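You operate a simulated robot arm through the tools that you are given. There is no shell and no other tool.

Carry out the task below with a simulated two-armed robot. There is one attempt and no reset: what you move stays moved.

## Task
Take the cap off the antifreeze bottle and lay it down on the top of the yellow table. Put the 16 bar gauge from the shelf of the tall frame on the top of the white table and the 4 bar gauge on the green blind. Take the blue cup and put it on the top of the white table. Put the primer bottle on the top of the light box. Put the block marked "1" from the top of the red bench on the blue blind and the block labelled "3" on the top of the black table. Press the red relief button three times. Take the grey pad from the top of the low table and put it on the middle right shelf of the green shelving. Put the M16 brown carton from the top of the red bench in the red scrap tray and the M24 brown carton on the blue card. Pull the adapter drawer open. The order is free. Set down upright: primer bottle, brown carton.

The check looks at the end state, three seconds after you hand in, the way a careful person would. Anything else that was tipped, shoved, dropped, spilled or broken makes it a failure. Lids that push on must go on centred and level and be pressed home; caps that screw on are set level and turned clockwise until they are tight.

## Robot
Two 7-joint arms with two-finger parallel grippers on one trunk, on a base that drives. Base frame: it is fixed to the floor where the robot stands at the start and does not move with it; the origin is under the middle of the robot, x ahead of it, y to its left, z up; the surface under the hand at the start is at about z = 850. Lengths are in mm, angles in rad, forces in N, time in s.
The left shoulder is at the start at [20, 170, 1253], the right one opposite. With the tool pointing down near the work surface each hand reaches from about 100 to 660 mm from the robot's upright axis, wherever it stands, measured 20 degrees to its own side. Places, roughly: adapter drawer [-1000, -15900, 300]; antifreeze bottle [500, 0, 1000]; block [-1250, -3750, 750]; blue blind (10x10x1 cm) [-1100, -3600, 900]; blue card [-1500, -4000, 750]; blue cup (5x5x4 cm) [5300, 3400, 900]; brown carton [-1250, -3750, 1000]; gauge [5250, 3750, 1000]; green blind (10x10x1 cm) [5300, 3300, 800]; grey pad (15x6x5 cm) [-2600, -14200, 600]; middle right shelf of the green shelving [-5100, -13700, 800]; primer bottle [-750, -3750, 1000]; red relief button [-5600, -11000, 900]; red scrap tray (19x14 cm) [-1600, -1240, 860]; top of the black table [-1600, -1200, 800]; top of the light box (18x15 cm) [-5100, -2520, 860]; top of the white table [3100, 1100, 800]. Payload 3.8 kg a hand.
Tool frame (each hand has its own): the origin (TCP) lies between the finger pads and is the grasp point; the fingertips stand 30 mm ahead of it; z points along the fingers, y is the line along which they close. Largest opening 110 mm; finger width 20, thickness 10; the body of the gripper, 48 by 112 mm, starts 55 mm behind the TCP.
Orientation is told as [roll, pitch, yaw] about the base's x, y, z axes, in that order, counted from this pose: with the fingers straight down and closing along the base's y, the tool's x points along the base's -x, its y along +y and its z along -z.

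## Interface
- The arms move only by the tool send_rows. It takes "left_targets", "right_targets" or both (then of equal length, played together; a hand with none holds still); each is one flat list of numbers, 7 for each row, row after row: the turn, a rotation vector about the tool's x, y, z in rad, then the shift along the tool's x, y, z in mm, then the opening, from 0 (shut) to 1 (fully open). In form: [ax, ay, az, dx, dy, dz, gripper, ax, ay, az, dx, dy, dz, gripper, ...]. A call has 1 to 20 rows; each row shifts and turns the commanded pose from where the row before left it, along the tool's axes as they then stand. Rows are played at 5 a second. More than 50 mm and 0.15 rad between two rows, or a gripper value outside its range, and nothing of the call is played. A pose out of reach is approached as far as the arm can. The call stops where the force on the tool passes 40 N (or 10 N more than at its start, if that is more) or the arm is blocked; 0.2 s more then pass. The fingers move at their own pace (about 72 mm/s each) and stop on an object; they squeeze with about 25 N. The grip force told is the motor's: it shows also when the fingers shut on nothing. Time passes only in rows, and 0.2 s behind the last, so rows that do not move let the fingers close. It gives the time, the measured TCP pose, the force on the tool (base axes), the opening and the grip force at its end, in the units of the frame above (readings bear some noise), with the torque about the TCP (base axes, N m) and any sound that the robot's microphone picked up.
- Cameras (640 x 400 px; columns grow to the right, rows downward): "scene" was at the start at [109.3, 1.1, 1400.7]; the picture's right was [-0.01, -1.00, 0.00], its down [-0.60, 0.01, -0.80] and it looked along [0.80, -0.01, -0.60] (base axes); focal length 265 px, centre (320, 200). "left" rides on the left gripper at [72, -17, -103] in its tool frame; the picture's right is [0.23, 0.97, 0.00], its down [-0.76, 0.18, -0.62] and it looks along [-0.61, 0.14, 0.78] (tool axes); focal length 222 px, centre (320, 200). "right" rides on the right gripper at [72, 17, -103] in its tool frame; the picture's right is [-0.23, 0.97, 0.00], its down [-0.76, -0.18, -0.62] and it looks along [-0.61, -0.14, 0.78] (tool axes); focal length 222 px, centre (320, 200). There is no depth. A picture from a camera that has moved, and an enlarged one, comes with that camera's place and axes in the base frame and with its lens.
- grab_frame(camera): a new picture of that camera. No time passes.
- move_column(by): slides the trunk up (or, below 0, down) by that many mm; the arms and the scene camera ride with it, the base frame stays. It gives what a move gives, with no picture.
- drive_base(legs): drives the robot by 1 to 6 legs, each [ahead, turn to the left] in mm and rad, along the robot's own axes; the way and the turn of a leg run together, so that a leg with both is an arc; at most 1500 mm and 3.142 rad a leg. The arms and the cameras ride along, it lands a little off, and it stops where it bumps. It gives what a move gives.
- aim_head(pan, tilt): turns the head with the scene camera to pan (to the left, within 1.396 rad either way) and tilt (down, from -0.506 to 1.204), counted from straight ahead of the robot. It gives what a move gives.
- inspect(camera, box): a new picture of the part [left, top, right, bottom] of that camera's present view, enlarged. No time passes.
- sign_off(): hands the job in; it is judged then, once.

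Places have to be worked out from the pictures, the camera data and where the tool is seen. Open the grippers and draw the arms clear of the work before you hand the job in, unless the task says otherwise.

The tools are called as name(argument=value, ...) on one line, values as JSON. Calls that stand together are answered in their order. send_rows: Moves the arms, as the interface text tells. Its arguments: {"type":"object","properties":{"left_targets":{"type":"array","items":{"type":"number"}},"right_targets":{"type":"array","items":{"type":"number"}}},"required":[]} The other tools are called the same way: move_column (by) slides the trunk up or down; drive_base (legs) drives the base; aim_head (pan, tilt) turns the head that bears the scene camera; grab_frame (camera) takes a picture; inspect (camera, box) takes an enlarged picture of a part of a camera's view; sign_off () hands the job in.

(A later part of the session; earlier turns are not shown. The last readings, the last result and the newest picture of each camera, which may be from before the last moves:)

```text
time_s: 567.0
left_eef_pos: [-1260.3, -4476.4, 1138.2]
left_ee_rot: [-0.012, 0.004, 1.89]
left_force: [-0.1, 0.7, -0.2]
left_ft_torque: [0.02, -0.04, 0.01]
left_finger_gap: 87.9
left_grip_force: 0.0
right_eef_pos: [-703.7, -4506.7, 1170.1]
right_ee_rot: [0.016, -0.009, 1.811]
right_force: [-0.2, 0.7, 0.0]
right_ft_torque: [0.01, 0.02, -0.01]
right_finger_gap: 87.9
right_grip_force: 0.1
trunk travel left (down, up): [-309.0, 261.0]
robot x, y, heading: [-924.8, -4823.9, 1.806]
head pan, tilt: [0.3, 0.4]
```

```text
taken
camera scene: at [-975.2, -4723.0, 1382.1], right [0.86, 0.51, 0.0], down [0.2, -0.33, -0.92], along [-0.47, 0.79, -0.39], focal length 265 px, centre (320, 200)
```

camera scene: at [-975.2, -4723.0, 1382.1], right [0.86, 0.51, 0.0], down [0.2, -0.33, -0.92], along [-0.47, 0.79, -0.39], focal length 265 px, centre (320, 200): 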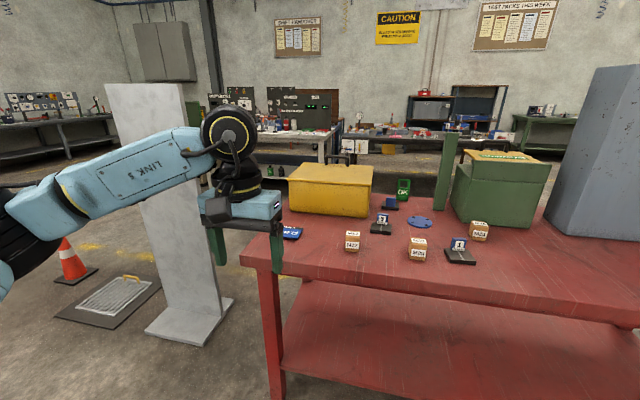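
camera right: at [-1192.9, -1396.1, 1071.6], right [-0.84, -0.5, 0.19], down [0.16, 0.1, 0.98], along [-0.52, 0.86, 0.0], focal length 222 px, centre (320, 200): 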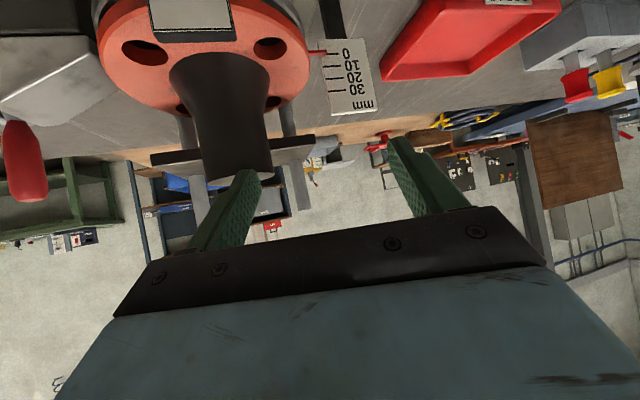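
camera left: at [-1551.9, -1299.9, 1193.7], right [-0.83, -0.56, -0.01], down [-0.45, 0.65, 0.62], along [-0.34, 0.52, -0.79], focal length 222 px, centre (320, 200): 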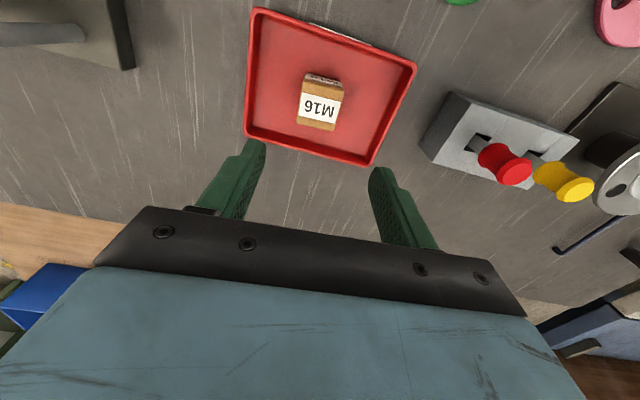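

M24 is straight ahead of the right arm. I set the right hand forward-tilted again and drive in.

send_rows(right_targets=[0, 0, 0, -36, -1, 18, 0.85, 0, 0, 0, -36, -1, 18, 0.85, 0, 0, 0, -36, -1, 18, 0.85, 0, 0, 0, -36, -1, 18, 0.85, 0, 0, 0, -36, -1, 18, 0.85, 0, -0.15, 0, 0, 0, 0, 0.85, 0, -0.15, 0, 0, 0, 0, 0.85, 0, -0.15, 0, 0, 0, 0, 0.85, 0, -0.15, 0, 0, 0, 0, 0.85, 0, -0.15, 0, 0, 0, 0, 0.85, 0, -0.15, 0, 0, 0, 0, 0.85, 0, 0, 0, 0, 0, 0, 0.85])

drive_base(legs=[[435, 0]])

aim_head(pan=-0.1, tilt=0.6)

grab_frame(camera="scene")

grab_frame(camera="right")

```text
time_s: 569.6
left_eef_pos: [-1260.3, -4475.0, 1138.0]
left_ee_rot: [-0.013, 0.002, 1.891]
left_force: [0.2, 0.0, 0.3]
left_ft_torque: [-0.02, 0.0, 0.0]
left_finger_gap: 88.0
left_grip_force: 0.1
right_eef_pos: [-742.8, -4329.1, 1081.7]
right_ee_rot: [0.026, -0.912, 1.79]
right_force: [0.2, -0.1, 0.2]
right_ft_torque: [0.0, 0.0, 0.04]
right_finger_gap: 93.3
right_grip_force: 0.0
trunk travel left (down, up): [-309.0, 261.0]
robot x, y, heading: [-925.0, -4824.6, 1.811]
head pan, tilt: [0.3, 0.4]
```

```text
time_s: 572.3
left_eef_pos: [-1367.5, -4052.3, 1138.0]
left_ee_rot: [-0.012, 0.003, 1.902]
left_force: [-0.3, 0.1, -0.7]
left_ft_torque: [-0.02, -0.02, -0.01]
left_finger_gap: 87.9
left_grip_force: 0.0
right_eef_pos: [-852.2, -3902.1, 1081.8]
right_ee_rot: [0.026, -0.909, 1.801]
right_force: [-0.1, 0.0, 0.9]
right_ft_torque: [0.02, 0.03, -0.01]
right_finger_gap: 93.5
right_grip_force: 0.1
trunk travel left (down, up): [-309.0, 261.0]
robot x, y, heading: [-1032.7, -4398.8, 1.816]
head pan, tilt: [0.3, 0.4]
```

```text
time_s: 573.2
left_eef_pos: [-1367.6, -4054.1, 1137.9]
left_ee_rot: [-0.01, 0.001, 1.901]
left_force: [-0.4, 0.0, 0.5]
left_ft_torque: [0.01, -0.02, 0.02]
left_finger_gap: 87.7
left_grip_force: 0.0
right_eef_pos: [-852.4, -3903.3, 1080.6]
right_ee_rot: [0.026, -0.908, 1.8]
right_force: [-0.2, 0.1, -0.6]
right_ft_torque: [-0.01, 0.0, -0.01]
right_finger_gap: 93.6
right_grip_force: 0.0
trunk travel left (down, up): [-309.0, 261.0]
robot x, y, heading: [-1028.3, -4400.5, 1.816]
head pan, tilt: [-0.099, 0.6]
```

```text
taken
camera scene: at [-1045.9, -4289.6, 1363.9], right [0.99, 0.15, 0.0], down [0.08, -0.56, -0.83], along [-0.12, 0.82, -0.56], focal length 265 px, centre (320, 200)
```

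scene: 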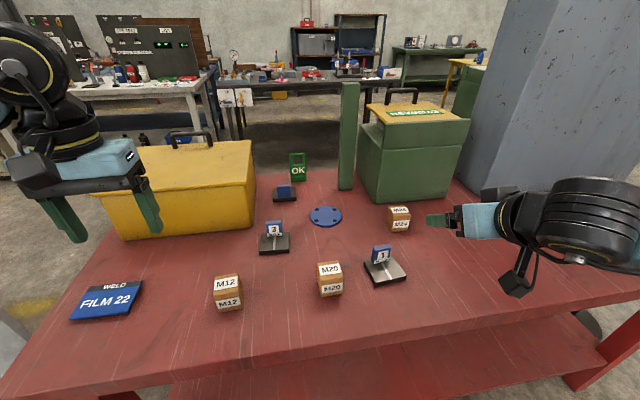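

```text
taken
camera right: at [-837.6, -4028.8, 1087.6], right [-0.98, -0.1, 0.19], down [0.19, 0.02, 0.98], along [-0.11, 0.99, 0.0], focal length 222 px, centre (320, 200)
```

right: 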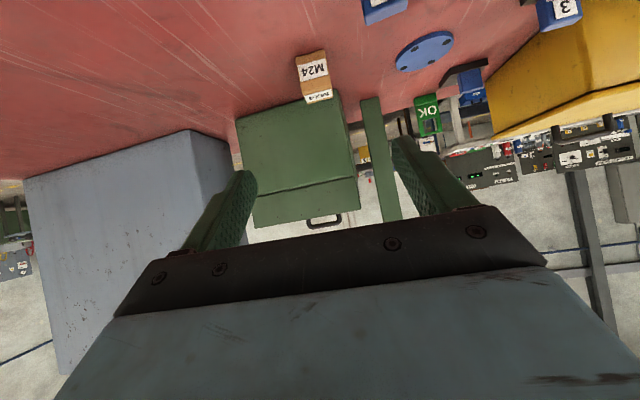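

M24 is at about [−910, −3643]. I yaw the hand slightly (to keep its camera clear of block 1) and advance along the tool axis, stopping ~55 mm short to check.

send_rows(right_targets=[-0.063, 0, -0.049, 0, 0, 0, 0.85, 0, 0, 0, -1.5, -8, 27, 0.85, 0, 0, 0, -1.5, -8, 27, 0.85, 0, 0, 0, -1.5, -8, 27, 0.85, 0, 0, 0, 0, 0, 27, 0.85, 0, 0, 0, 0, 0, 27, 0.85, 0, 0, 0, 0, 0, 27, 0.85, 0, 0, 0, 0, 0, 27, 0.85, 0, 0, 0, 0, 0, 27, 0.85, 0, 0, 0, 0, 0, 27, 0.85, 0, 0, 0, 0, 0, 27, 0.85, 0, 0, 0, 0, 0, 0, 0.85])

grab_frame(camera="right")

inspect(camera="scene", box=[300, 160, 520, 300])

```text
time_s: 575.8
left_eef_pos: [-1367.8, -4053.9, 1138.5]
left_ee_rot: [-0.012, 0.002, 1.9]
left_force: [-0.8, -0.9, 0.1]
left_ft_torque: [0.03, 0.03, -0.01]
left_finger_gap: 87.8
left_grip_force: 0.1
right_eef_pos: [-901.6, -3693.9, 920.9]
right_ee_rot: [0.026, -0.912, 1.881]
right_force: [0.0, 0.5, -0.1]
right_ft_torque: [-0.01, 0.01, -0.01]
right_finger_gap: 93.5
right_grip_force: 0.0
trunk travel left (down, up): [-309.0, 261.0]
robot x, y, heading: [-1028.7, -4397.3, 1.815]
head pan, tilt: [-0.099, 0.6]
```

```text
taken
camera right: at [-876.6, -3817.0, 925.6], right [-0.96, -0.18, 0.19], down [0.19, 0.04, 0.98], along [-0.19, 0.98, 0.0], focal length 222 px, centre (320, 200)
```

right: 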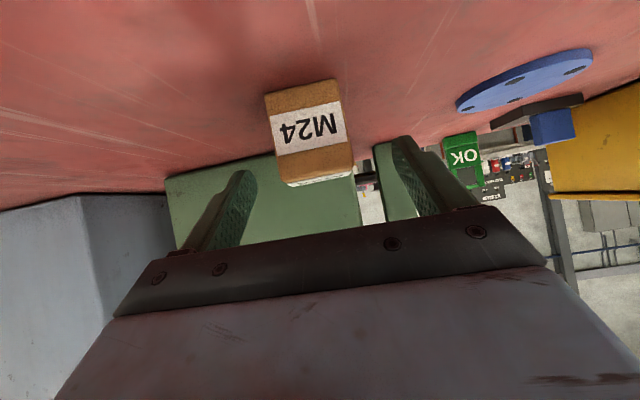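

```text
2.86 times, centred on (410, 230) of scene
camera zoom: at [-1045.5, -4289.9, 1364.0], right [0.99, 0.15, 0.0], down [0.08, -0.56, -0.83], along [-0.12, 0.82, -0.56], focal length 758 px, centre (63, 114)
```

zoom: 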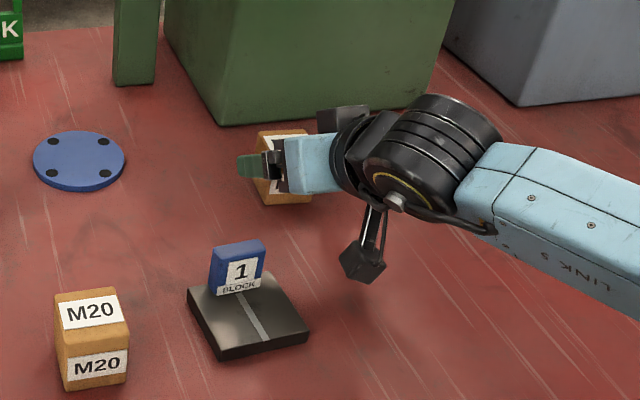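

The carton is 9 mm right of the axis. I correct and advance 58 mm, then close.

send_rows(right_targets=[0, 0, 0, 0, -4.5, 15, 0.85, 0, 0, 0, 0, -4.5, 15, 0.85, 0, 0, 0, 0, 0, 14, 0.85, 0, 0, 0, 0, 0, 14, 0.85, 0, 0, 0, 0, 0, 0, 0.85])

grab_frame(camera="right")

inspect(camera="scene", box=[300, 160, 520, 300])

```text
time_s: 577.0
left_eef_pos: [-1368.8, -4053.4, 1140.0]
left_ee_rot: [-0.012, 0.001, 1.901]
left_force: [0.5, 0.1, -0.1]
left_ft_torque: [-0.01, 0.01, -0.02]
left_finger_gap: 88.0
left_grip_force: 0.0
right_eef_pos: [-910.2, -3646.0, 883.8]
right_ee_rot: [0.026, -0.911, 1.879]
right_force: [0.2, -0.1, 1.1]
right_ft_torque: [0.01, 0.02, -0.02]
right_finger_gap: 93.5
right_grip_force: 0.0
trunk travel left (down, up): [-309.0, 261.0]
robot x, y, heading: [-1028.6, -4401.2, 1.818]
head pan, tilt: [-0.099, 0.6]
```

```text
taken
camera right: at [-884.2, -3770.2, 889.0], right [-0.96, -0.18, 0.19], down [0.19, 0.04, 0.98], along [-0.19, 0.98, 0.0], focal length 222 px, centre (320, 200)
```

right: 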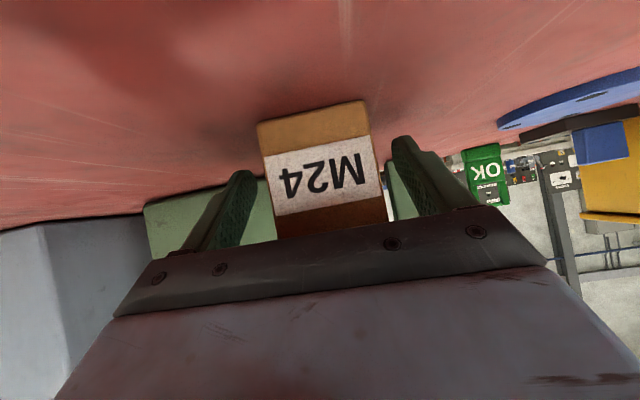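

```text
2.86 times, centred on (410, 230) of scene
camera zoom: at [-1045.6, -4289.8, 1363.9], right [0.99, 0.15, 0.0], down [0.08, -0.56, -0.83], along [-0.12, 0.82, -0.56], focal length 758 px, centre (63, 114)
```

zoom: 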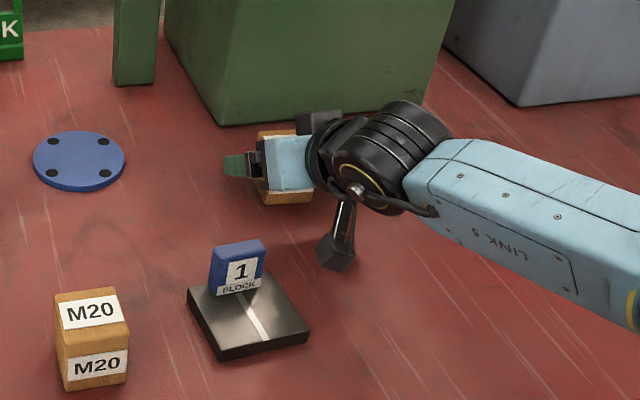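

M24 is centred between the fingers. I close and lift.

send_rows(right_targets=[0, 0, 0, 0, 0, 0, 0.6, 0, 0, 0, 0, 0, 0, 0.4, 0, 0, 0, 0, 0, 0, 0.3, 0, 0, 0, 0, 0, 0, 0.3, 0, 0, 0, 0, 0, 0, 0.3])

send_rows(right_targets=[0, 0, 0, -8, 0, -6, 0.3, 0, 0, 0, -12, 0, -9, 0.3, 0, 0, 0, -16, 0, -12, 0.3, 0, 0, 0, -20, 0, -15, 0.3, 0, 0, 0, -20, 0, -15, 0.3, 0, 0, 0, 0, 0, -30, 0.3, 0, 0, 0, 0, 0, -30, 0.3, 0, 0, 0, 0, 0, -30, 0.3, 0, 0, 0, 0, 0, 0, 0.3])

grab_frame(camera="right")

grab_frame(camera="scene")

```text
time_s: 578.2
left_eef_pos: [-1369.2, -4053.2, 1138.6]
left_ee_rot: [-0.013, 0.003, 1.901]
left_force: [0.2, 0.0, 0.1]
left_ft_torque: [0.02, 0.03, -0.03]
left_finger_gap: 88.0
left_grip_force: 0.0
right_eef_pos: [-910.9, -3645.7, 882.9]
right_ee_rot: [0.026, -0.913, 1.88]
right_force: [-0.4, -0.2, 1.0]
right_ft_torque: [0.05, -0.06, 0.01]
right_finger_gap: 49.8
right_grip_force: 24.9
trunk travel left (down, up): [-309.0, 261.0]
robot x, y, heading: [-1028.9, -4403.3, 1.816]
head pan, tilt: [-0.099, 0.6]
```

```text
time_s: 580.2
left_eef_pos: [-1368.4, -4052.9, 1139.1]
left_ee_rot: [-0.012, 0.003, 1.901]
left_force: [0.4, -0.2, -1.0]
left_ft_torque: [-0.03, 0.0, -0.03]
left_finger_gap: 88.1
left_grip_force: 0.1
right_eef_pos: [-887.2, -3711.0, 1035.1]
right_ee_rot: [0.027, -0.911, 1.878]
right_force: [-0.2, 0.2, -3.6]
right_ft_torque: [0.01, -0.02, 0.01]
right_finger_gap: 49.9
right_grip_force: 25.7
trunk travel left (down, up): [-309.0, 261.0]
robot x, y, heading: [-1029.2, -4399.2, 1.813]
head pan, tilt: [-0.099, 0.6]
```

```text
taken
camera right: at [-861.9, -3834.8, 1040.0], right [-0.96, -0.18, 0.19], down [0.19, 0.04, 0.98], along [-0.19, 0.98, 0.0], focal length 222 px, centre (320, 200)
```

right: 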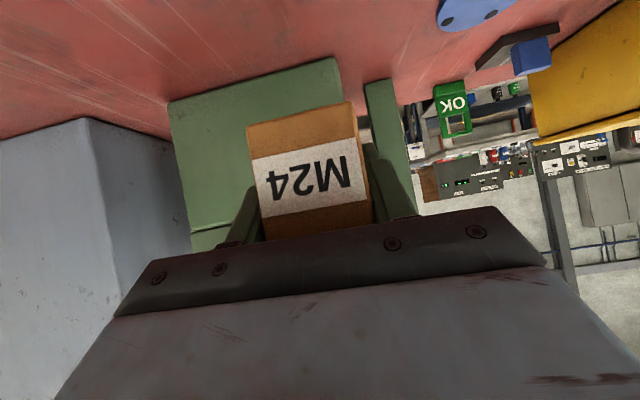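

```text
taken
camera scene: at [-1046.0, -4288.9, 1363.8], right [0.99, 0.15, 0.0], down [0.08, -0.56, -0.82], along [-0.12, 0.82, -0.57], focal length 265 px, centre (320, 200)
```

scene: 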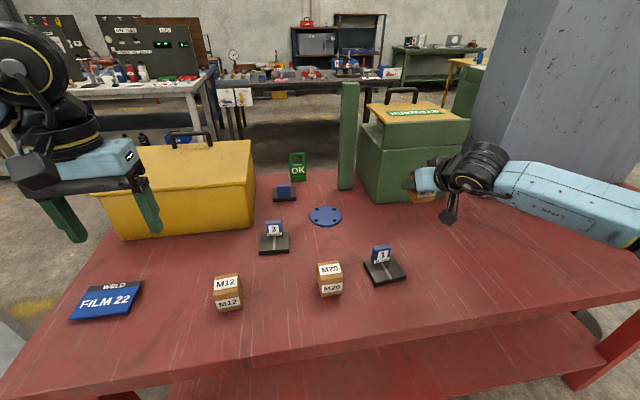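

M24 is held. I carry it by the base about 725 mm to the left, to the blue card.

drive_base(legs=[[-330, 0], [0, 1.571], [725, 0], [0, -1.571], [180, 0]])

grab_frame(camera="scene")

grab_frame(camera="right")

```text
time_s: 594.7
left_eef_pos: [-2065.6, -4417.5, 1138.6]
left_ee_rot: [-0.013, 0.002, 1.948]
left_force: [-0.1, 0.6, -0.4]
left_ft_torque: [-0.03, 0.01, -0.02]
left_finger_gap: 88.1
left_grip_force: 0.2
right_eef_pos: [-1599.3, -4052.0, 1034.6]
right_ee_rot: [0.027, -0.911, 1.926]
right_force: [0.1, 0.6, -2.3]
right_ft_torque: [0.02, 0.0, -0.01]
right_finger_gap: 49.9
right_grip_force: 25.2
trunk travel left (down, up): [-309.0, 261.0]
robot x, y, heading: [-1707.5, -4745.3, 1.862]
head pan, tilt: [-0.099, 0.6]
```

```text
taken
camera scene: at [-1730.2, -4637.1, 1363.8], right [0.98, 0.19, 0.0], down [0.11, -0.56, -0.82], along [-0.16, 0.81, -0.57], focal length 265 px, centre (320, 200)
```

scene: 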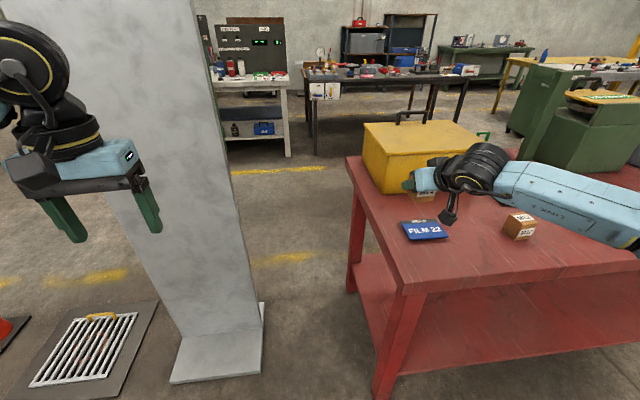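

```text
taken
camera right: at [-1567.8, -4174.8, 1039.6], right [-0.95, -0.23, 0.19], down [0.19, 0.05, 0.98], along [-0.23, 0.97, 0.0], focal length 222 px, centre (320, 200)
```

right: 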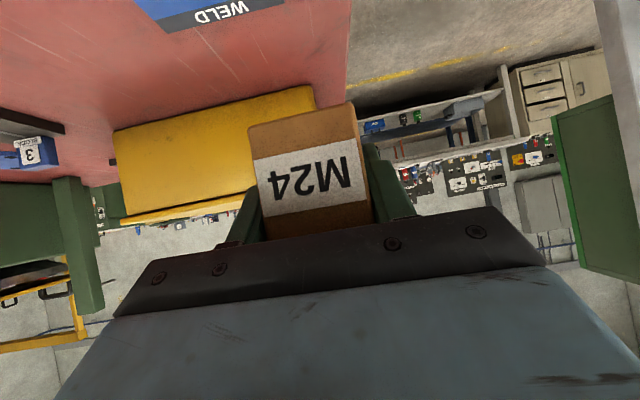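

The card's centre is about [−1553, −4000]. I shift the carton over it and lower partway.

send_rows(right_targets=[0, 0, 0, -5.5, -20.4, 7.1, 0.3, 0, 0, 0, -5.5, -20.4, 7.1, 0.3, 0, 0, 0, -5.5, -20.4, 7.1, 0.3, 0, 0, 0, 15.8, 0, 12.3, 0.3, 0, 0, 0, 15.8, 0, 12.3, 0.3, 0, 0, 0, 15.8, 0, 12.3, 0.3, 0, 0, 0, 15.8, 0, 12.3, 0.3, 0, 0, 0, 0, 0, 0, 0.3])

grab_frame(camera="right")

inspect(camera="scene", box=[340, 140, 560, 280])

```text
time_s: 596.5
left_eef_pos: [-2062.9, -4416.6, 1138.6]
left_ee_rot: [-0.012, 0.002, 1.948]
left_force: [-0.2, 0.6, 0.8]
left_ft_torque: [0.01, -0.01, -0.01]
left_finger_gap: 88.1
left_grip_force: 0.2
right_eef_pos: [-1552.9, -4005.4, 952.0]
right_ee_rot: [0.025, -0.908, 1.927]
right_force: [-0.1, 0.9, -2.9]
right_ft_torque: [0.01, 0.02, -0.02]
right_finger_gap: 50.0
right_grip_force: 25.2
trunk travel left (down, up): [-309.0, 261.0]
robot x, y, heading: [-1708.5, -4746.2, 1.861]
head pan, tilt: [-0.099, 0.6]
```

```text
taken
camera right: at [-1521.2, -4128.5, 958.4], right [-0.95, -0.23, 0.2], down [0.19, 0.05, 0.98], along [-0.23, 0.97, 0.0], focal length 222 px, centre (320, 200)
```

right: 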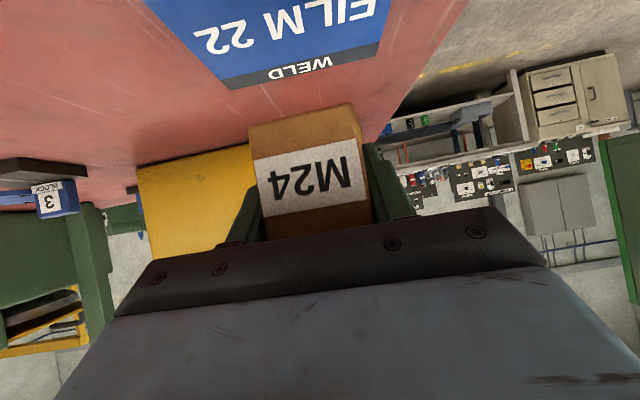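

```text
2.86 times, centred on (450, 210) of scene
camera zoom: at [-1729.9, -4638.2, 1363.9], right [0.98, 0.19, 0.0], down [0.11, -0.55, -0.82], along [-0.16, 0.81, -0.57], focal length 758 px, centre (-51, 171)
```

zoom: 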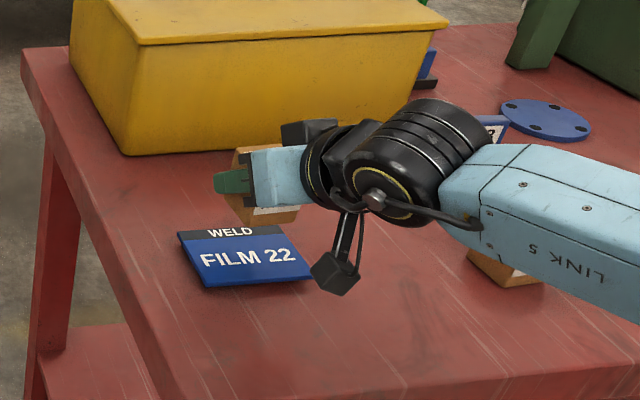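

The carton is centred over the card. I lower to near contact.

send_rows(right_targets=[0, 0, 0, 15.8, 0, 12.3, 0.3, 0, 0, 0, 15.8, 0, 12.3, 0.3, 0, 0, 0, 11.9, 0, 9.2, 0.3, 0, 0, 0, 0, 0, 0, 0.3])

send_rows(right_targets=[0, 0, 0, 2.4, 0, 1.8, 0.3, 0, 0, 0, 0, 0, 0, 0.3])

send_rows(right_targets=[0, 0, 0, 2.4, 0, 1.8, 0.3, 0, 0, 0, 0, 0, 0, 0.3])

grab_frame(camera="right")

```text
time_s: 597.5
left_eef_pos: [-2064.1, -4417.6, 1139.5]
left_ee_rot: [-0.013, 0.002, 1.948]
left_force: [-0.7, -0.2, 0.6]
left_ft_torque: [0.0, 0.03, -0.04]
left_finger_gap: 88.1
left_grip_force: 0.0
right_eef_pos: [-1553.1, -4004.8, 899.1]
right_ee_rot: [0.024, -0.913, 1.928]
right_force: [1.1, 1.5, 2.9]
right_ft_torque: [0.05, -0.17, 0.03]
right_finger_gap: 49.9
right_grip_force: 25.8
trunk travel left (down, up): [-309.0, 261.0]
robot x, y, heading: [-1710.6, -4742.5, 1.865]
head pan, tilt: [-0.099, 0.6]
```

```text
time_s: 598.1
left_eef_pos: [-2063.9, -4419.0, 1138.9]
left_ee_rot: [-0.014, 0.003, 1.948]
left_force: [0.7, 0.0, 0.4]
left_ft_torque: [0.02, -0.03, 0.01]
left_finger_gap: 87.8
left_grip_force: 0.1
right_eef_pos: [-1553.1, -4004.4, 900.1]
right_ee_rot: [0.024, -0.917, 1.927]
right_force: [1.9, 0.8, 15.3]
right_ft_torque: [-0.02, -0.55, 0.02]
right_finger_gap: 49.7
right_grip_force: 24.5
trunk travel left (down, up): [-309.0, 261.0]
robot x, y, heading: [-1709.5, -4750.8, 1.864]
head pan, tilt: [-0.099, 0.6]
```

```text
time_s: 598.7
left_eef_pos: [-2063.5, -4419.9, 1138.0]
left_ee_rot: [-0.014, 0.001, 1.948]
left_force: [-0.8, 0.7, 0.5]
left_ft_torque: [0.0, -0.04, 0.03]
left_finger_gap: 88.0
left_grip_force: 0.1
right_eef_pos: [-1554.5, -4006.4, 894.4]
right_ee_rot: [0.024, -0.911, 1.929]
right_force: [1.3, 2.1, 17.4]
right_ft_torque: [0.15, -0.39, 0.02]
right_finger_gap: 50.3
right_grip_force: 25.0
trunk travel left (down, up): [-309.0, 261.0]
robot x, y, heading: [-1706.6, -4746.5, 1.861]
head pan, tilt: [-0.099, 0.6]
```

```text
taken
camera right: at [-1522.4, -4129.3, 899.8], right [-0.95, -0.23, 0.19], down [0.19, 0.04, 0.98], along [-0.23, 0.97, 0.0], focal length 222 px, centre (320, 200)
```

right: 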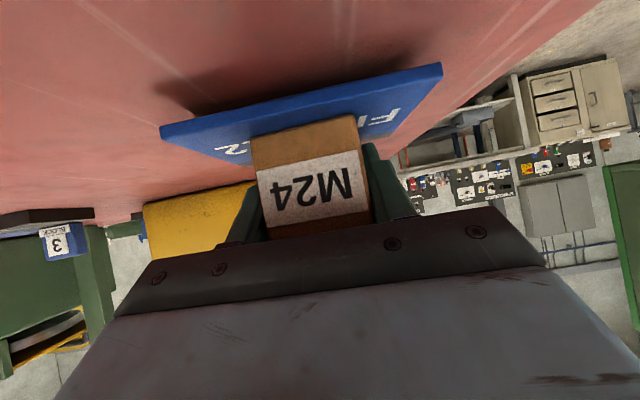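

The carton rests on the card (17 N contact). I ease up 1 mm, release, and back out.

send_rows(right_targets=[0, 0, 0, -0.8, 0, -0.6, 0.3, 0, 0, 0, 0, 0, 0, 0.5, 0, 0, 0, 0, 0, 0, 0.7, 0, 0, 0, 0, 0, 0, 0.8, 0, 0, 0, 0, 0, 0, 0.8, 0, 0, 0, 0, 0, -20, 0.8, 0, 0, 0, 0, 0, -30, 0.8, 0, 0, 0, 0, 0, -30, 0.8, 0, 0, 0, 0, 0, -30, 0.8, 0, 0, 0, 0, 0, 0, 0.8])

grab_frame(camera="right")

inspect(camera="scene", box=[340, 140, 560, 280])

```text
time_s: 600.9
left_eef_pos: [-2063.7, -4418.9, 1138.9]
left_ee_rot: [-0.012, 0.002, 1.947]
left_force: [0.1, 0.1, 0.1]
left_ft_torque: [0.0, -0.03, 0.0]
left_finger_gap: 88.0
left_grip_force: 0.0
right_eef_pos: [-1520.9, -4087.8, 960.9]
right_ee_rot: [0.024, -0.91, 1.925]
right_force: [-0.5, 0.3, 0.3]
right_ft_torque: [0.02, 0.02, 0.01]
right_finger_gap: 88.1
right_grip_force: 0.0
trunk travel left (down, up): [-309.0, 261.0]
robot x, y, heading: [-1710.9, -4747.2, 1.859]
head pan, tilt: [-0.099, 0.6]
```

```text
taken
camera right: at [-1489.6, -4209.8, 966.8], right [-0.95, -0.23, 0.19], down [0.19, 0.05, 0.98], along [-0.23, 0.97, 0.0], focal length 222 px, centre (320, 200)
```

right: 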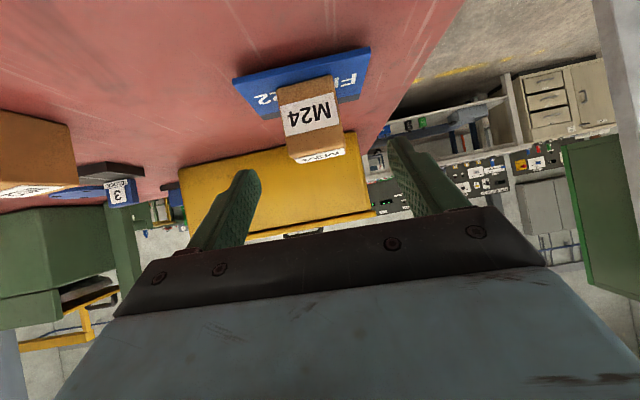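

```text
2.86 times, centred on (450, 210) of scene
camera zoom: at [-1730.1, -4638.0, 1363.8], right [0.98, 0.19, 0.0], down [0.11, -0.55, -0.82], along [-0.16, 0.81, -0.57], focal length 758 px, centre (-51, 171)
```

zoom: 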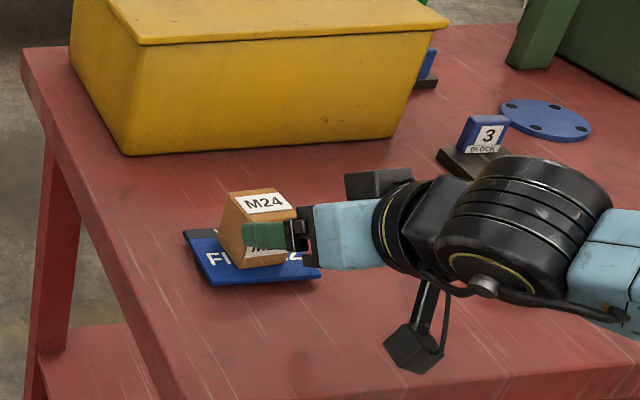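

M24 stands on the card. I retreat further and check both M24 and the neighbouring M12.

send_rows(right_targets=[0, 0, 0, -10, 0, -30, 0.8, 0, 0, 0, -10, 0, -35, 0.8, 0, 0, 0, -10, 0, -35, 0.8, 0, 0, 0, 0, 0, 0, 0.8])

drive_base(legs=[[-150, 0]])

aim_head(pan=-0.35, tilt=0.55)

grab_frame(camera="scene")

inspect(camera="scene", box=[240, 130, 440, 260])

```text
time_s: 601.9
left_eef_pos: [-2062.7, -4416.7, 1138.6]
left_ee_rot: [-0.011, 0.005, 1.949]
left_force: [0.4, 0.0, -0.6]
left_ft_torque: [0.0, -0.01, 0.02]
left_finger_gap: 87.7
left_grip_force: 0.0
right_eef_pos: [-1496.5, -4141.2, 1047.5]
right_ee_rot: [0.025, -0.909, 1.926]
right_force: [-0.3, 0.9, -0.1]
right_ft_torque: [0.01, -0.01, 0.0]
right_finger_gap: 88.1
right_grip_force: 0.0
trunk travel left (down, up): [-309.0, 261.0]
robot x, y, heading: [-1705.9, -4747.5, 1.864]
head pan, tilt: [-0.099, 0.6]
```

```text
time_s: 603.2
left_eef_pos: [-2020.9, -4559.5, 1138.8]
left_ee_rot: [-0.013, 0.002, 1.948]
left_force: [-0.5, -0.3, 0.4]
left_ft_torque: [0.02, 0.0, 0.0]
left_finger_gap: 88.0
left_grip_force: 0.2
right_eef_pos: [-1455.7, -4282.7, 1048.2]
right_ee_rot: [0.025, -0.911, 1.926]
right_force: [-0.8, -1.2, -0.1]
right_ft_torque: [-0.01, -0.03, 0.05]
right_finger_gap: 88.1
right_grip_force: 0.1
trunk travel left (down, up): [-309.0, 261.0]
robot x, y, heading: [-1666.9, -4883.3, 1.866]
head pan, tilt: [-0.099, 0.6]
```

```text
time_s: 604.0
left_eef_pos: [-2021.6, -4557.6, 1138.4]
left_ee_rot: [-0.013, 0.003, 1.947]
left_force: [0.2, -0.5, 0.4]
left_ft_torque: [-0.01, 0.0, 0.01]
left_finger_gap: 88.1
left_grip_force: 0.1
right_eef_pos: [-1456.1, -4282.6, 1048.5]
right_ee_rot: [0.025, -0.909, 1.926]
right_force: [0.7, -0.1, 0.9]
right_ft_torque: [-0.01, 0.01, 0.03]
right_finger_gap: 88.0
right_grip_force: 0.0
trunk travel left (down, up): [-309.0, 261.0]
robot x, y, heading: [-1665.7, -4889.4, 1.866]
head pan, tilt: [-0.351, 0.55]
```

```text
taken
camera scene: at [-1665.6, -4775.3, 1368.4], right [1.0, -0.06, 0.0], down [-0.03, -0.52, -0.85], along [0.05, 0.85, -0.52], focal length 265 px, centre (320, 200)
```

scene: 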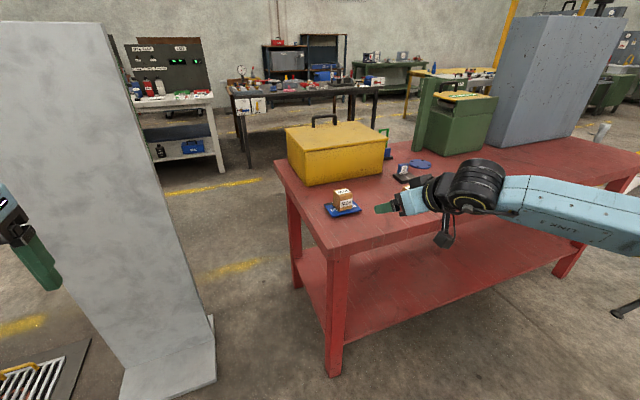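

```text
3.08 times, centred on (340, 195) of scene
camera zoom: at [-1665.6, -4775.3, 1368.4], right [1.0, -0.06, 0.0], down [-0.03, -0.52, -0.85], along [0.05, 0.85, -0.52], focal length 817 px, centre (258, 215)
```

zoom: 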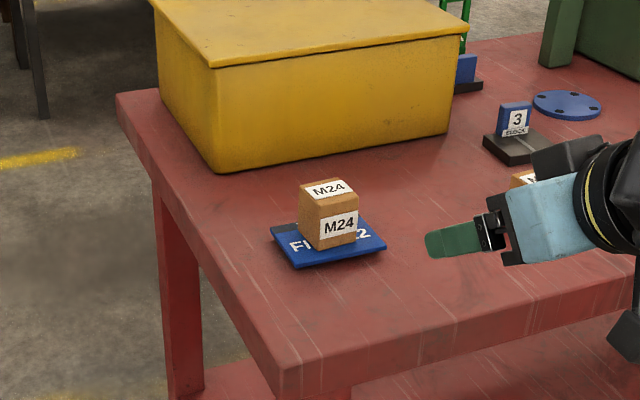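

M24 stands upright on the blue card and M12 is untouched. Next, block 1: I move right to line up block 1 and the blue blind with the right arm.

drive_base(legs=[[0, -1.658], [567, 0], [0, 1.62], [330, 0]])

aim_head(pan=-0.3, tilt=0.65)

grab_frame(camera="scene")

grab_frame(camera="right")

```text
time_s: 616.9
left_eef_pos: [-1563.3, -4105.7, 1138.3]
left_ee_rot: [-0.012, 0.003, 1.942]
left_force: [0.2, 0.3, -0.5]
left_ft_torque: [-0.02, 0.0, 0.02]
left_finger_gap: 87.9
left_grip_force: 0.0
right_eef_pos: [-996.3, -3832.9, 1049.4]
right_ee_rot: [0.026, -0.908, 1.92]
right_force: [0.5, -0.1, 0.3]
right_ft_torque: [-0.02, -0.02, -0.01]
right_finger_gap: 88.1
right_grip_force: 0.1
trunk travel left (down, up): [-309.0, 261.0]
robot x, y, heading: [-1213.5, -4436.0, 1.858]
head pan, tilt: [-0.351, 0.55]
```

```text
time_s: 617.5
left_eef_pos: [-1563.7, -4106.1, 1139.3]
left_ee_rot: [-0.011, 0.001, 1.941]
left_force: [-0.9, 0.2, 0.5]
left_ft_torque: [-0.02, 0.01, -0.03]
left_finger_gap: 88.0
left_grip_force: 0.1
right_eef_pos: [-995.7, -3833.5, 1049.1]
right_ee_rot: [0.025, -0.911, 1.921]
right_force: [-0.6, 0.8, 0.5]
right_ft_torque: [-0.01, -0.04, -0.01]
right_finger_gap: 87.9
right_grip_force: 0.1
trunk travel left (down, up): [-309.0, 261.0]
robot x, y, heading: [-1212.9, -4435.7, 1.854]
head pan, tilt: [-0.3, 0.649]
```

```text
taken
camera scene: at [-1214.2, -4328.8, 1359.7], right [1.0, -0.01, 0.0], down [-0.01, -0.6, -0.8], along [0.01, 0.8, -0.6], focal length 265 px, centre (320, 200)
```

scene: 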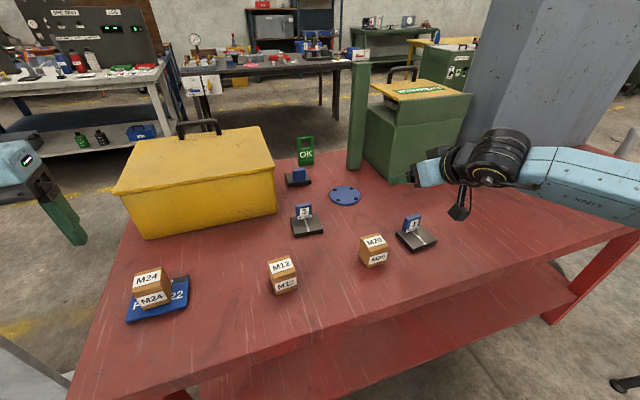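

```text
taken
camera right: at [-965.6, -3956.5, 1054.3], right [-0.96, -0.22, 0.19], down [0.19, 0.05, 0.98], along [-0.23, 0.97, 0.0], focal length 222 px, centre (320, 200)
```

right: 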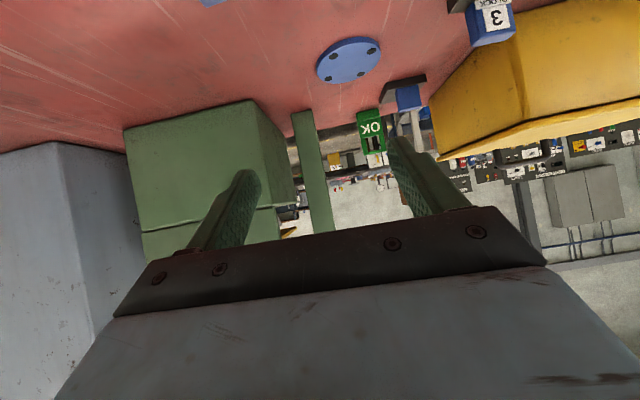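

inspect(camera="scene", box=[280, 165, 450, 270])

```text
3.76 times, centred on (365, 218) of scene
camera zoom: at [-1214.2, -4328.8, 1359.7], right [1.0, -0.01, 0.0], down [-0.01, -0.6, -0.8], along [0.01, 0.8, -0.6], focal length 999 px, centre (151, 134)
```

zoom: 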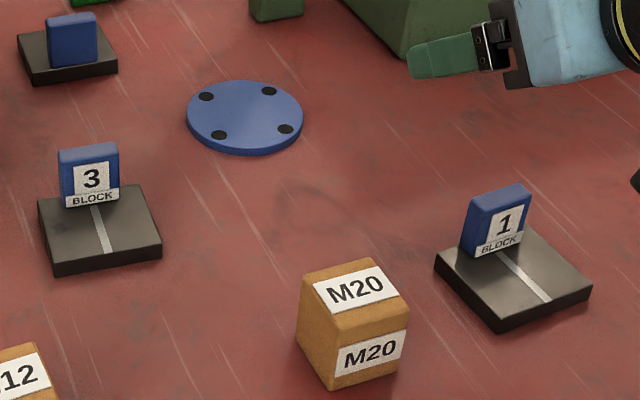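

Block 1's blue piece is at about [−962, −3809], turned so that its sides face yaw ≈2.015. I align the right hand with it at a standoff.

send_rows(right_targets=[-0.0742, 0, -0.0577, 0, 0, 0, 0.8, 0, 0, 0, 31, -10.3, -1.1, 0.8, 0, 0, 0, 31, -10.3, -1.1, 0.8, 0, 0, 0, 31, -10.3, -1.1, 0.8, 0, 0, 0, 31, -10.3, -1.1, 0.8, 0, 0, 0, 0, 0, 0, 0.8])

grab_frame(camera="right")

inspect(camera="scene", box=[340, 165, 510, 270])

```text
time_s: 618.9
left_eef_pos: [-1564.5, -4106.4, 1138.4]
left_ee_rot: [-0.012, 0.0, 1.941]
left_force: [-0.2, -0.6, 0.5]
left_ft_torque: [0.01, 0.02, 0.04]
left_finger_gap: 88.0
left_grip_force: 0.0
right_eef_pos: [-926.1, -3889.3, 952.2]
right_ee_rot: [0.024, -0.911, 2.016]
right_force: [-0.2, 0.1, 0.2]
right_ft_torque: [0.01, 0.04, -0.02]
right_finger_gap: 88.1
right_grip_force: 0.2
trunk travel left (down, up): [-309.0, 261.0]
robot x, y, heading: [-1207.6, -4441.9, 1.861]
head pan, tilt: [-0.3, 0.649]
```

```text
taken
camera right: at [-883.7, -4007.1, 958.2], right [-0.93, -0.31, 0.19], down [0.18, 0.06, 0.98], along [-0.32, 0.95, 0.0], focal length 222 px, centre (320, 200)
```

right: 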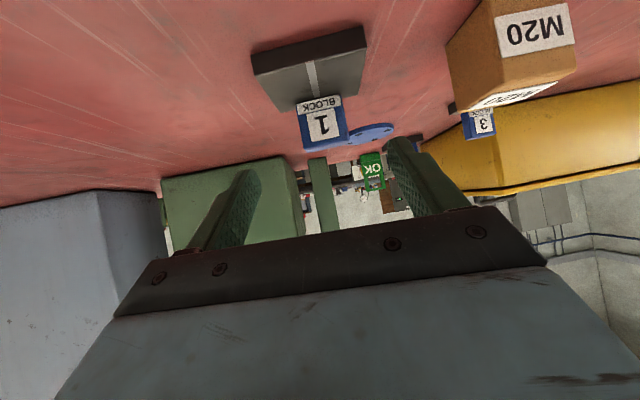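

```text
3.76 times, centred on (425, 218) of scene
camera zoom: at [-1214.4, -4328.5, 1359.6], right [1.0, -0.01, 0.0], down [-0.01, -0.6, -0.8], along [0.01, 0.8, -0.6], focal length 999 px, centre (-75, 134)
```

zoom: 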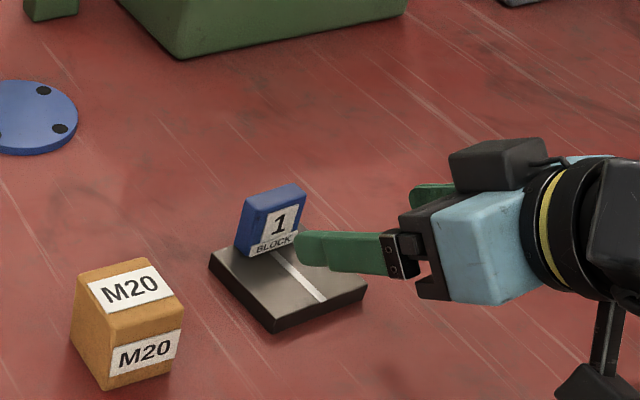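

The block is exactly on the hand's axis. I advance 98 mm with a slight rise and look.

send_rows(right_targets=[0, 0, 0, -1, 0.5, 25, 0.7, 0, 0, 0, -1, 0.5, 25, 0.7, 0, 0, 0, -1, 0.5, 25, 0.7, 0, 0, 0, -1, 0.5, 23, 0.7, 0, 0, 0, 0, 0, 0, 0.7])

grab_frame(camera="right")

inspect(camera="scene", box=[340, 165, 510, 270])

```text
time_s: 620.1
left_eef_pos: [-1564.2, -4106.1, 1139.8]
left_ee_rot: [-0.012, 0.002, 1.941]
left_force: [-0.8, -0.2, -0.1]
left_ft_torque: [-0.02, 0.0, 0.02]
left_finger_gap: 87.8
left_grip_force: 0.1
right_eef_pos: [-965.1, -3815.7, 895.7]
right_ee_rot: [0.026, -0.911, 2.017]
right_force: [-0.3, 0.9, 0.0]
right_ft_torque: [0.0, -0.01, 0.01]
right_finger_gap: 77.1
right_grip_force: 0.0
trunk travel left (down, up): [-309.0, 261.0]
robot x, y, heading: [-1210.0, -4435.5, 1.857]
head pan, tilt: [-0.3, 0.649]
```

```text
taken
camera right: at [-921.8, -3935.4, 900.6], right [-0.93, -0.31, 0.19], down [0.18, 0.06, 0.98], along [-0.32, 0.95, 0.0], focal length 222 px, centre (320, 200)
```

right: 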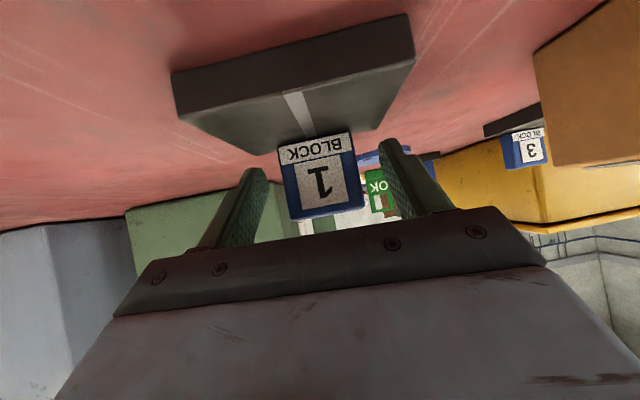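

```text
3.76 times, centred on (425, 218) of scene
camera zoom: at [-1214.1, -4328.9, 1359.7], right [1.0, -0.01, 0.0], down [-0.01, -0.6, -0.8], along [0.01, 0.8, -0.6], focal length 999 px, centre (-75, 134)
```

zoom: 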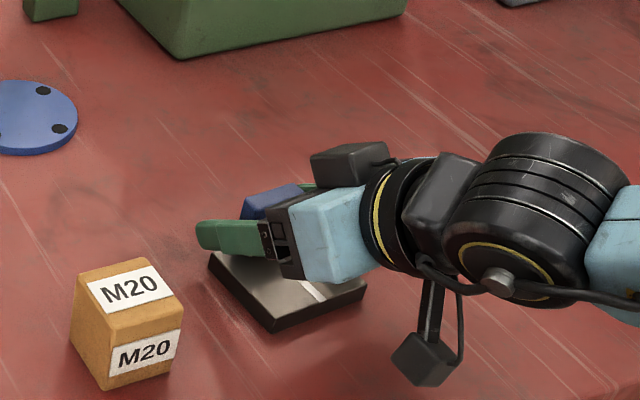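

The block is between the fingers above its base. I close and lift slightly.

send_rows(right_targets=[0, 0, 0, 0, 0, 0, 0.5, 0, 0, 0, 0, 0, 0, 0.3, 0, 0, 0, 0, 0, 0, 0.2, 0, 0, 0, 0, 0, 0, 0.2, 0, 0, 0, 0, 0, 0, 0.2])

send_rows(right_targets=[0, 0, 0, -4, 0, -3, 0.2, 0, 0, 0, -6, 0, -4.6, 0.2, 0, 0, 0, -8, 0, -6, 0.2, 0, 0, 0, -8, 0, -6, 0.2, 0, 0, 0, 0, 0, 0, 0.2])

grab_frame(camera="right")

inspect(camera="scene", box=[340, 165, 510, 270])

```text
time_s: 621.3
left_eef_pos: [-1563.4, -4106.5, 1136.8]
left_ee_rot: [-0.012, 0.002, 1.941]
left_force: [0.3, -0.2, -0.3]
left_ft_torque: [0.04, 0.01, -0.02]
left_finger_gap: 87.8
left_grip_force: 0.0
right_eef_pos: [-963.6, -3815.6, 895.2]
right_ee_rot: [0.024, -0.912, 2.017]
right_force: [0.3, -0.7, 1.6]
right_ft_torque: [0.22, -0.26, -0.06]
right_finger_gap: 44.2
right_grip_force: 24.9
trunk travel left (down, up): [-309.0, 261.0]
robot x, y, heading: [-1212.1, -4436.5, 1.861]
head pan, tilt: [-0.3, 0.649]
```

```text
time_s: 622.5
left_eef_pos: [-1564.3, -4106.0, 1138.7]
left_ee_rot: [-0.014, 0.004, 1.941]
left_force: [-0.9, -0.2, 0.3]
left_ft_torque: [-0.01, 0.01, -0.05]
left_finger_gap: 87.9
left_grip_force: 0.0
right_eef_pos: [-963.2, -3815.3, 926.3]
right_ee_rot: [0.026, -0.912, 2.015]
right_force: [0.5, -0.3, -5.3]
right_ft_torque: [0.12, 0.02, 0.0]
right_finger_gap: 44.1
right_grip_force: 24.9
trunk travel left (down, up): [-309.0, 261.0]
robot x, y, heading: [-1210.8, -4439.8, 1.853]
head pan, tilt: [-0.3, 0.649]
```

```text
taken
camera right: at [-920.8, -3934.8, 932.4], right [-0.93, -0.31, 0.2], down [0.18, 0.06, 0.98], along [-0.32, 0.95, 0.0], focal length 222 px, centre (320, 200)
```

right: 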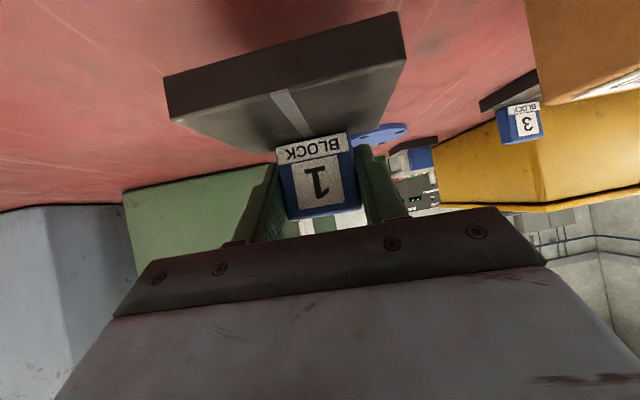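

```text
3.76 times, centred on (425, 218) of scene
camera zoom: at [-1214.0, -4328.1, 1359.6], right [1.0, -0.01, 0.0], down [-0.01, -0.6, -0.8], along [0.01, 0.8, -0.6], focal length 999 px, centre (-75, 134)
```

zoom: 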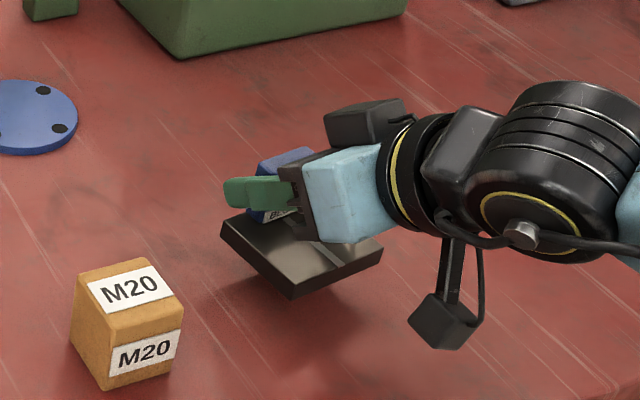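

The whole block (base with blue tag) lifts as one piece, fine. I raise it, drive 48 mm closer for reach, and carry it over the blue blind.

send_rows(right_targets=[0, 0, 0, -16, 0, -12.3, 0.2, 0, 0, 0, -16, 0, -12.3, 0.2, 0, 0, 0, 0, 0, 0, 0.2])

drive_base(legs=[[48, 0]])

grab_frame(camera="right")

```text
time_s: 623.3
left_eef_pos: [-1564.4, -4105.8, 1138.9]
left_ee_rot: [-0.011, 0.002, 1.94]
left_force: [-0.3, 0.0, -0.3]
left_ft_torque: [0.01, 0.02, 0.0]
left_finger_gap: 88.0
left_grip_force: 0.1
right_eef_pos: [-962.8, -3814.3, 966.8]
right_ee_rot: [0.028, -0.911, 2.016]
right_force: [1.1, 0.0, -4.5]
right_ft_torque: [0.08, 0.02, 0.04]
right_finger_gap: 43.9
right_grip_force: 24.7
trunk travel left (down, up): [-309.0, 261.0]
robot x, y, heading: [-1213.1, -4439.3, 1.86]
head pan, tilt: [-0.3, 0.649]
```

```text
time_s: 624.2
left_eef_pos: [-1578.0, -4059.6, 1137.9]
left_ee_rot: [-0.01, 0.003, 1.943]
left_force: [0.0, 0.0, 0.1]
left_ft_torque: [-0.02, 0.0, 0.04]
left_finger_gap: 88.0
left_grip_force: 0.0
right_eef_pos: [-976.2, -3768.1, 966.3]
right_ee_rot: [0.026, -0.909, 2.014]
right_force: [0.3, -0.4, -5.9]
right_ft_torque: [0.08, 0.07, -0.03]
right_finger_gap: 43.8
right_grip_force: 25.5
trunk travel left (down, up): [-309.0, 261.0]
robot x, y, heading: [-1226.3, -4393.6, 1.859]
head pan, tilt: [-0.3, 0.649]
```

```text
taken
camera right: at [-933.9, -3887.9, 971.3], right [-0.93, -0.31, 0.19], down [0.18, 0.07, 0.98], along [-0.32, 0.95, 0.0], focal length 222 px, centre (320, 200)
```

right: 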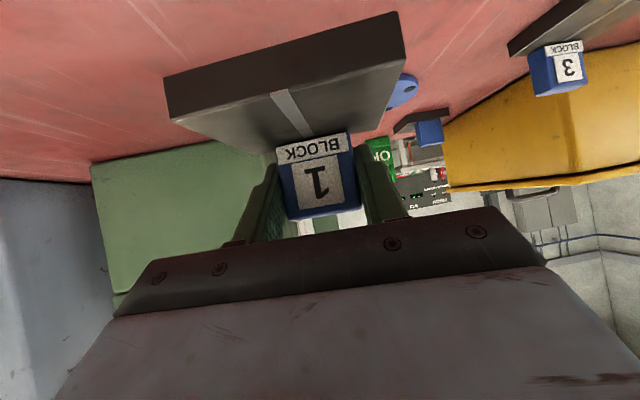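

I carry it horizontally over the blind (centre ≈ [−1124, −3645]).

send_rows(right_targets=[0, 0, 0, -20.2, 13.4, 26, 0.2, 0, 0, 0, -20.2, 13.4, 26, 0.2, 0, 0, 0, -20.2, 13.4, 26, 0.2, 0, 0, 0, -20.2, 13.4, 26, 0.2, 0, 0, 0, -20.2, 13.4, 26, 0.2, 0, 0, 0, -20.2, 13.4, 26, 0.2, 0, 0, 0, 0, 0, 0, 0.2])

grab_frame(camera="right")

inspect(camera="scene", box=[280, 140, 480, 260])

```text
time_s: 625.8
left_eef_pos: [-1576.5, -4060.5, 1139.3]
left_ee_rot: [-0.012, 0.002, 1.943]
left_force: [1.2, -0.3, -0.1]
left_ft_torque: [0.04, -0.01, 0.0]
left_finger_gap: 87.8
left_grip_force: 0.0
right_eef_pos: [-1136.1, -3626.5, 966.4]
right_ee_rot: [0.025, -0.912, 2.016]
right_force: [0.3, -0.5, -5.2]
right_ft_torque: [0.12, 0.03, 0.01]
right_finger_gap: 44.0
right_grip_force: 25.1
trunk travel left (down, up): [-309.0, 261.0]
robot x, y, heading: [-1222.5, -4391.4, 1.859]
head pan, tilt: [-0.3, 0.649]
```

```text
taken
camera right: at [-1094.3, -3747.0, 971.9], right [-0.93, -0.31, 0.19], down [0.18, 0.06, 0.98], along [-0.32, 0.95, 0.0], focal length 222 px, centre (320, 200)
```

right: 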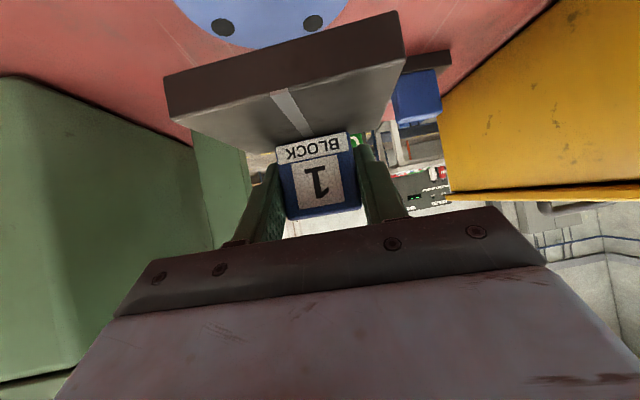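

```text
3.20 times, centred on (380, 200) of scene
camera zoom: at [-1226.8, -4283.2, 1359.6], right [1.0, -0.01, 0.0], down [-0.01, -0.6, -0.8], along [0.01, 0.8, -0.6], focal length 849 px, centre (128, 200)
```

zoom: 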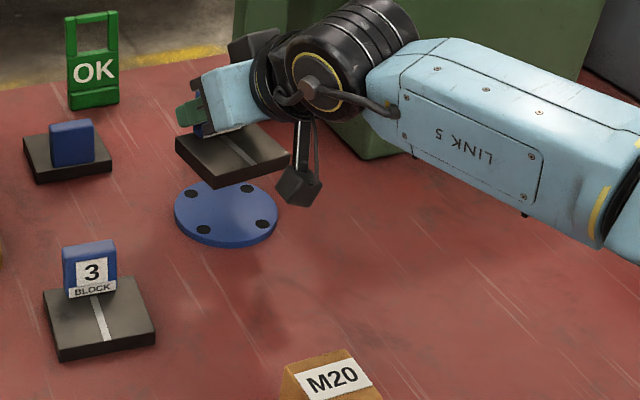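

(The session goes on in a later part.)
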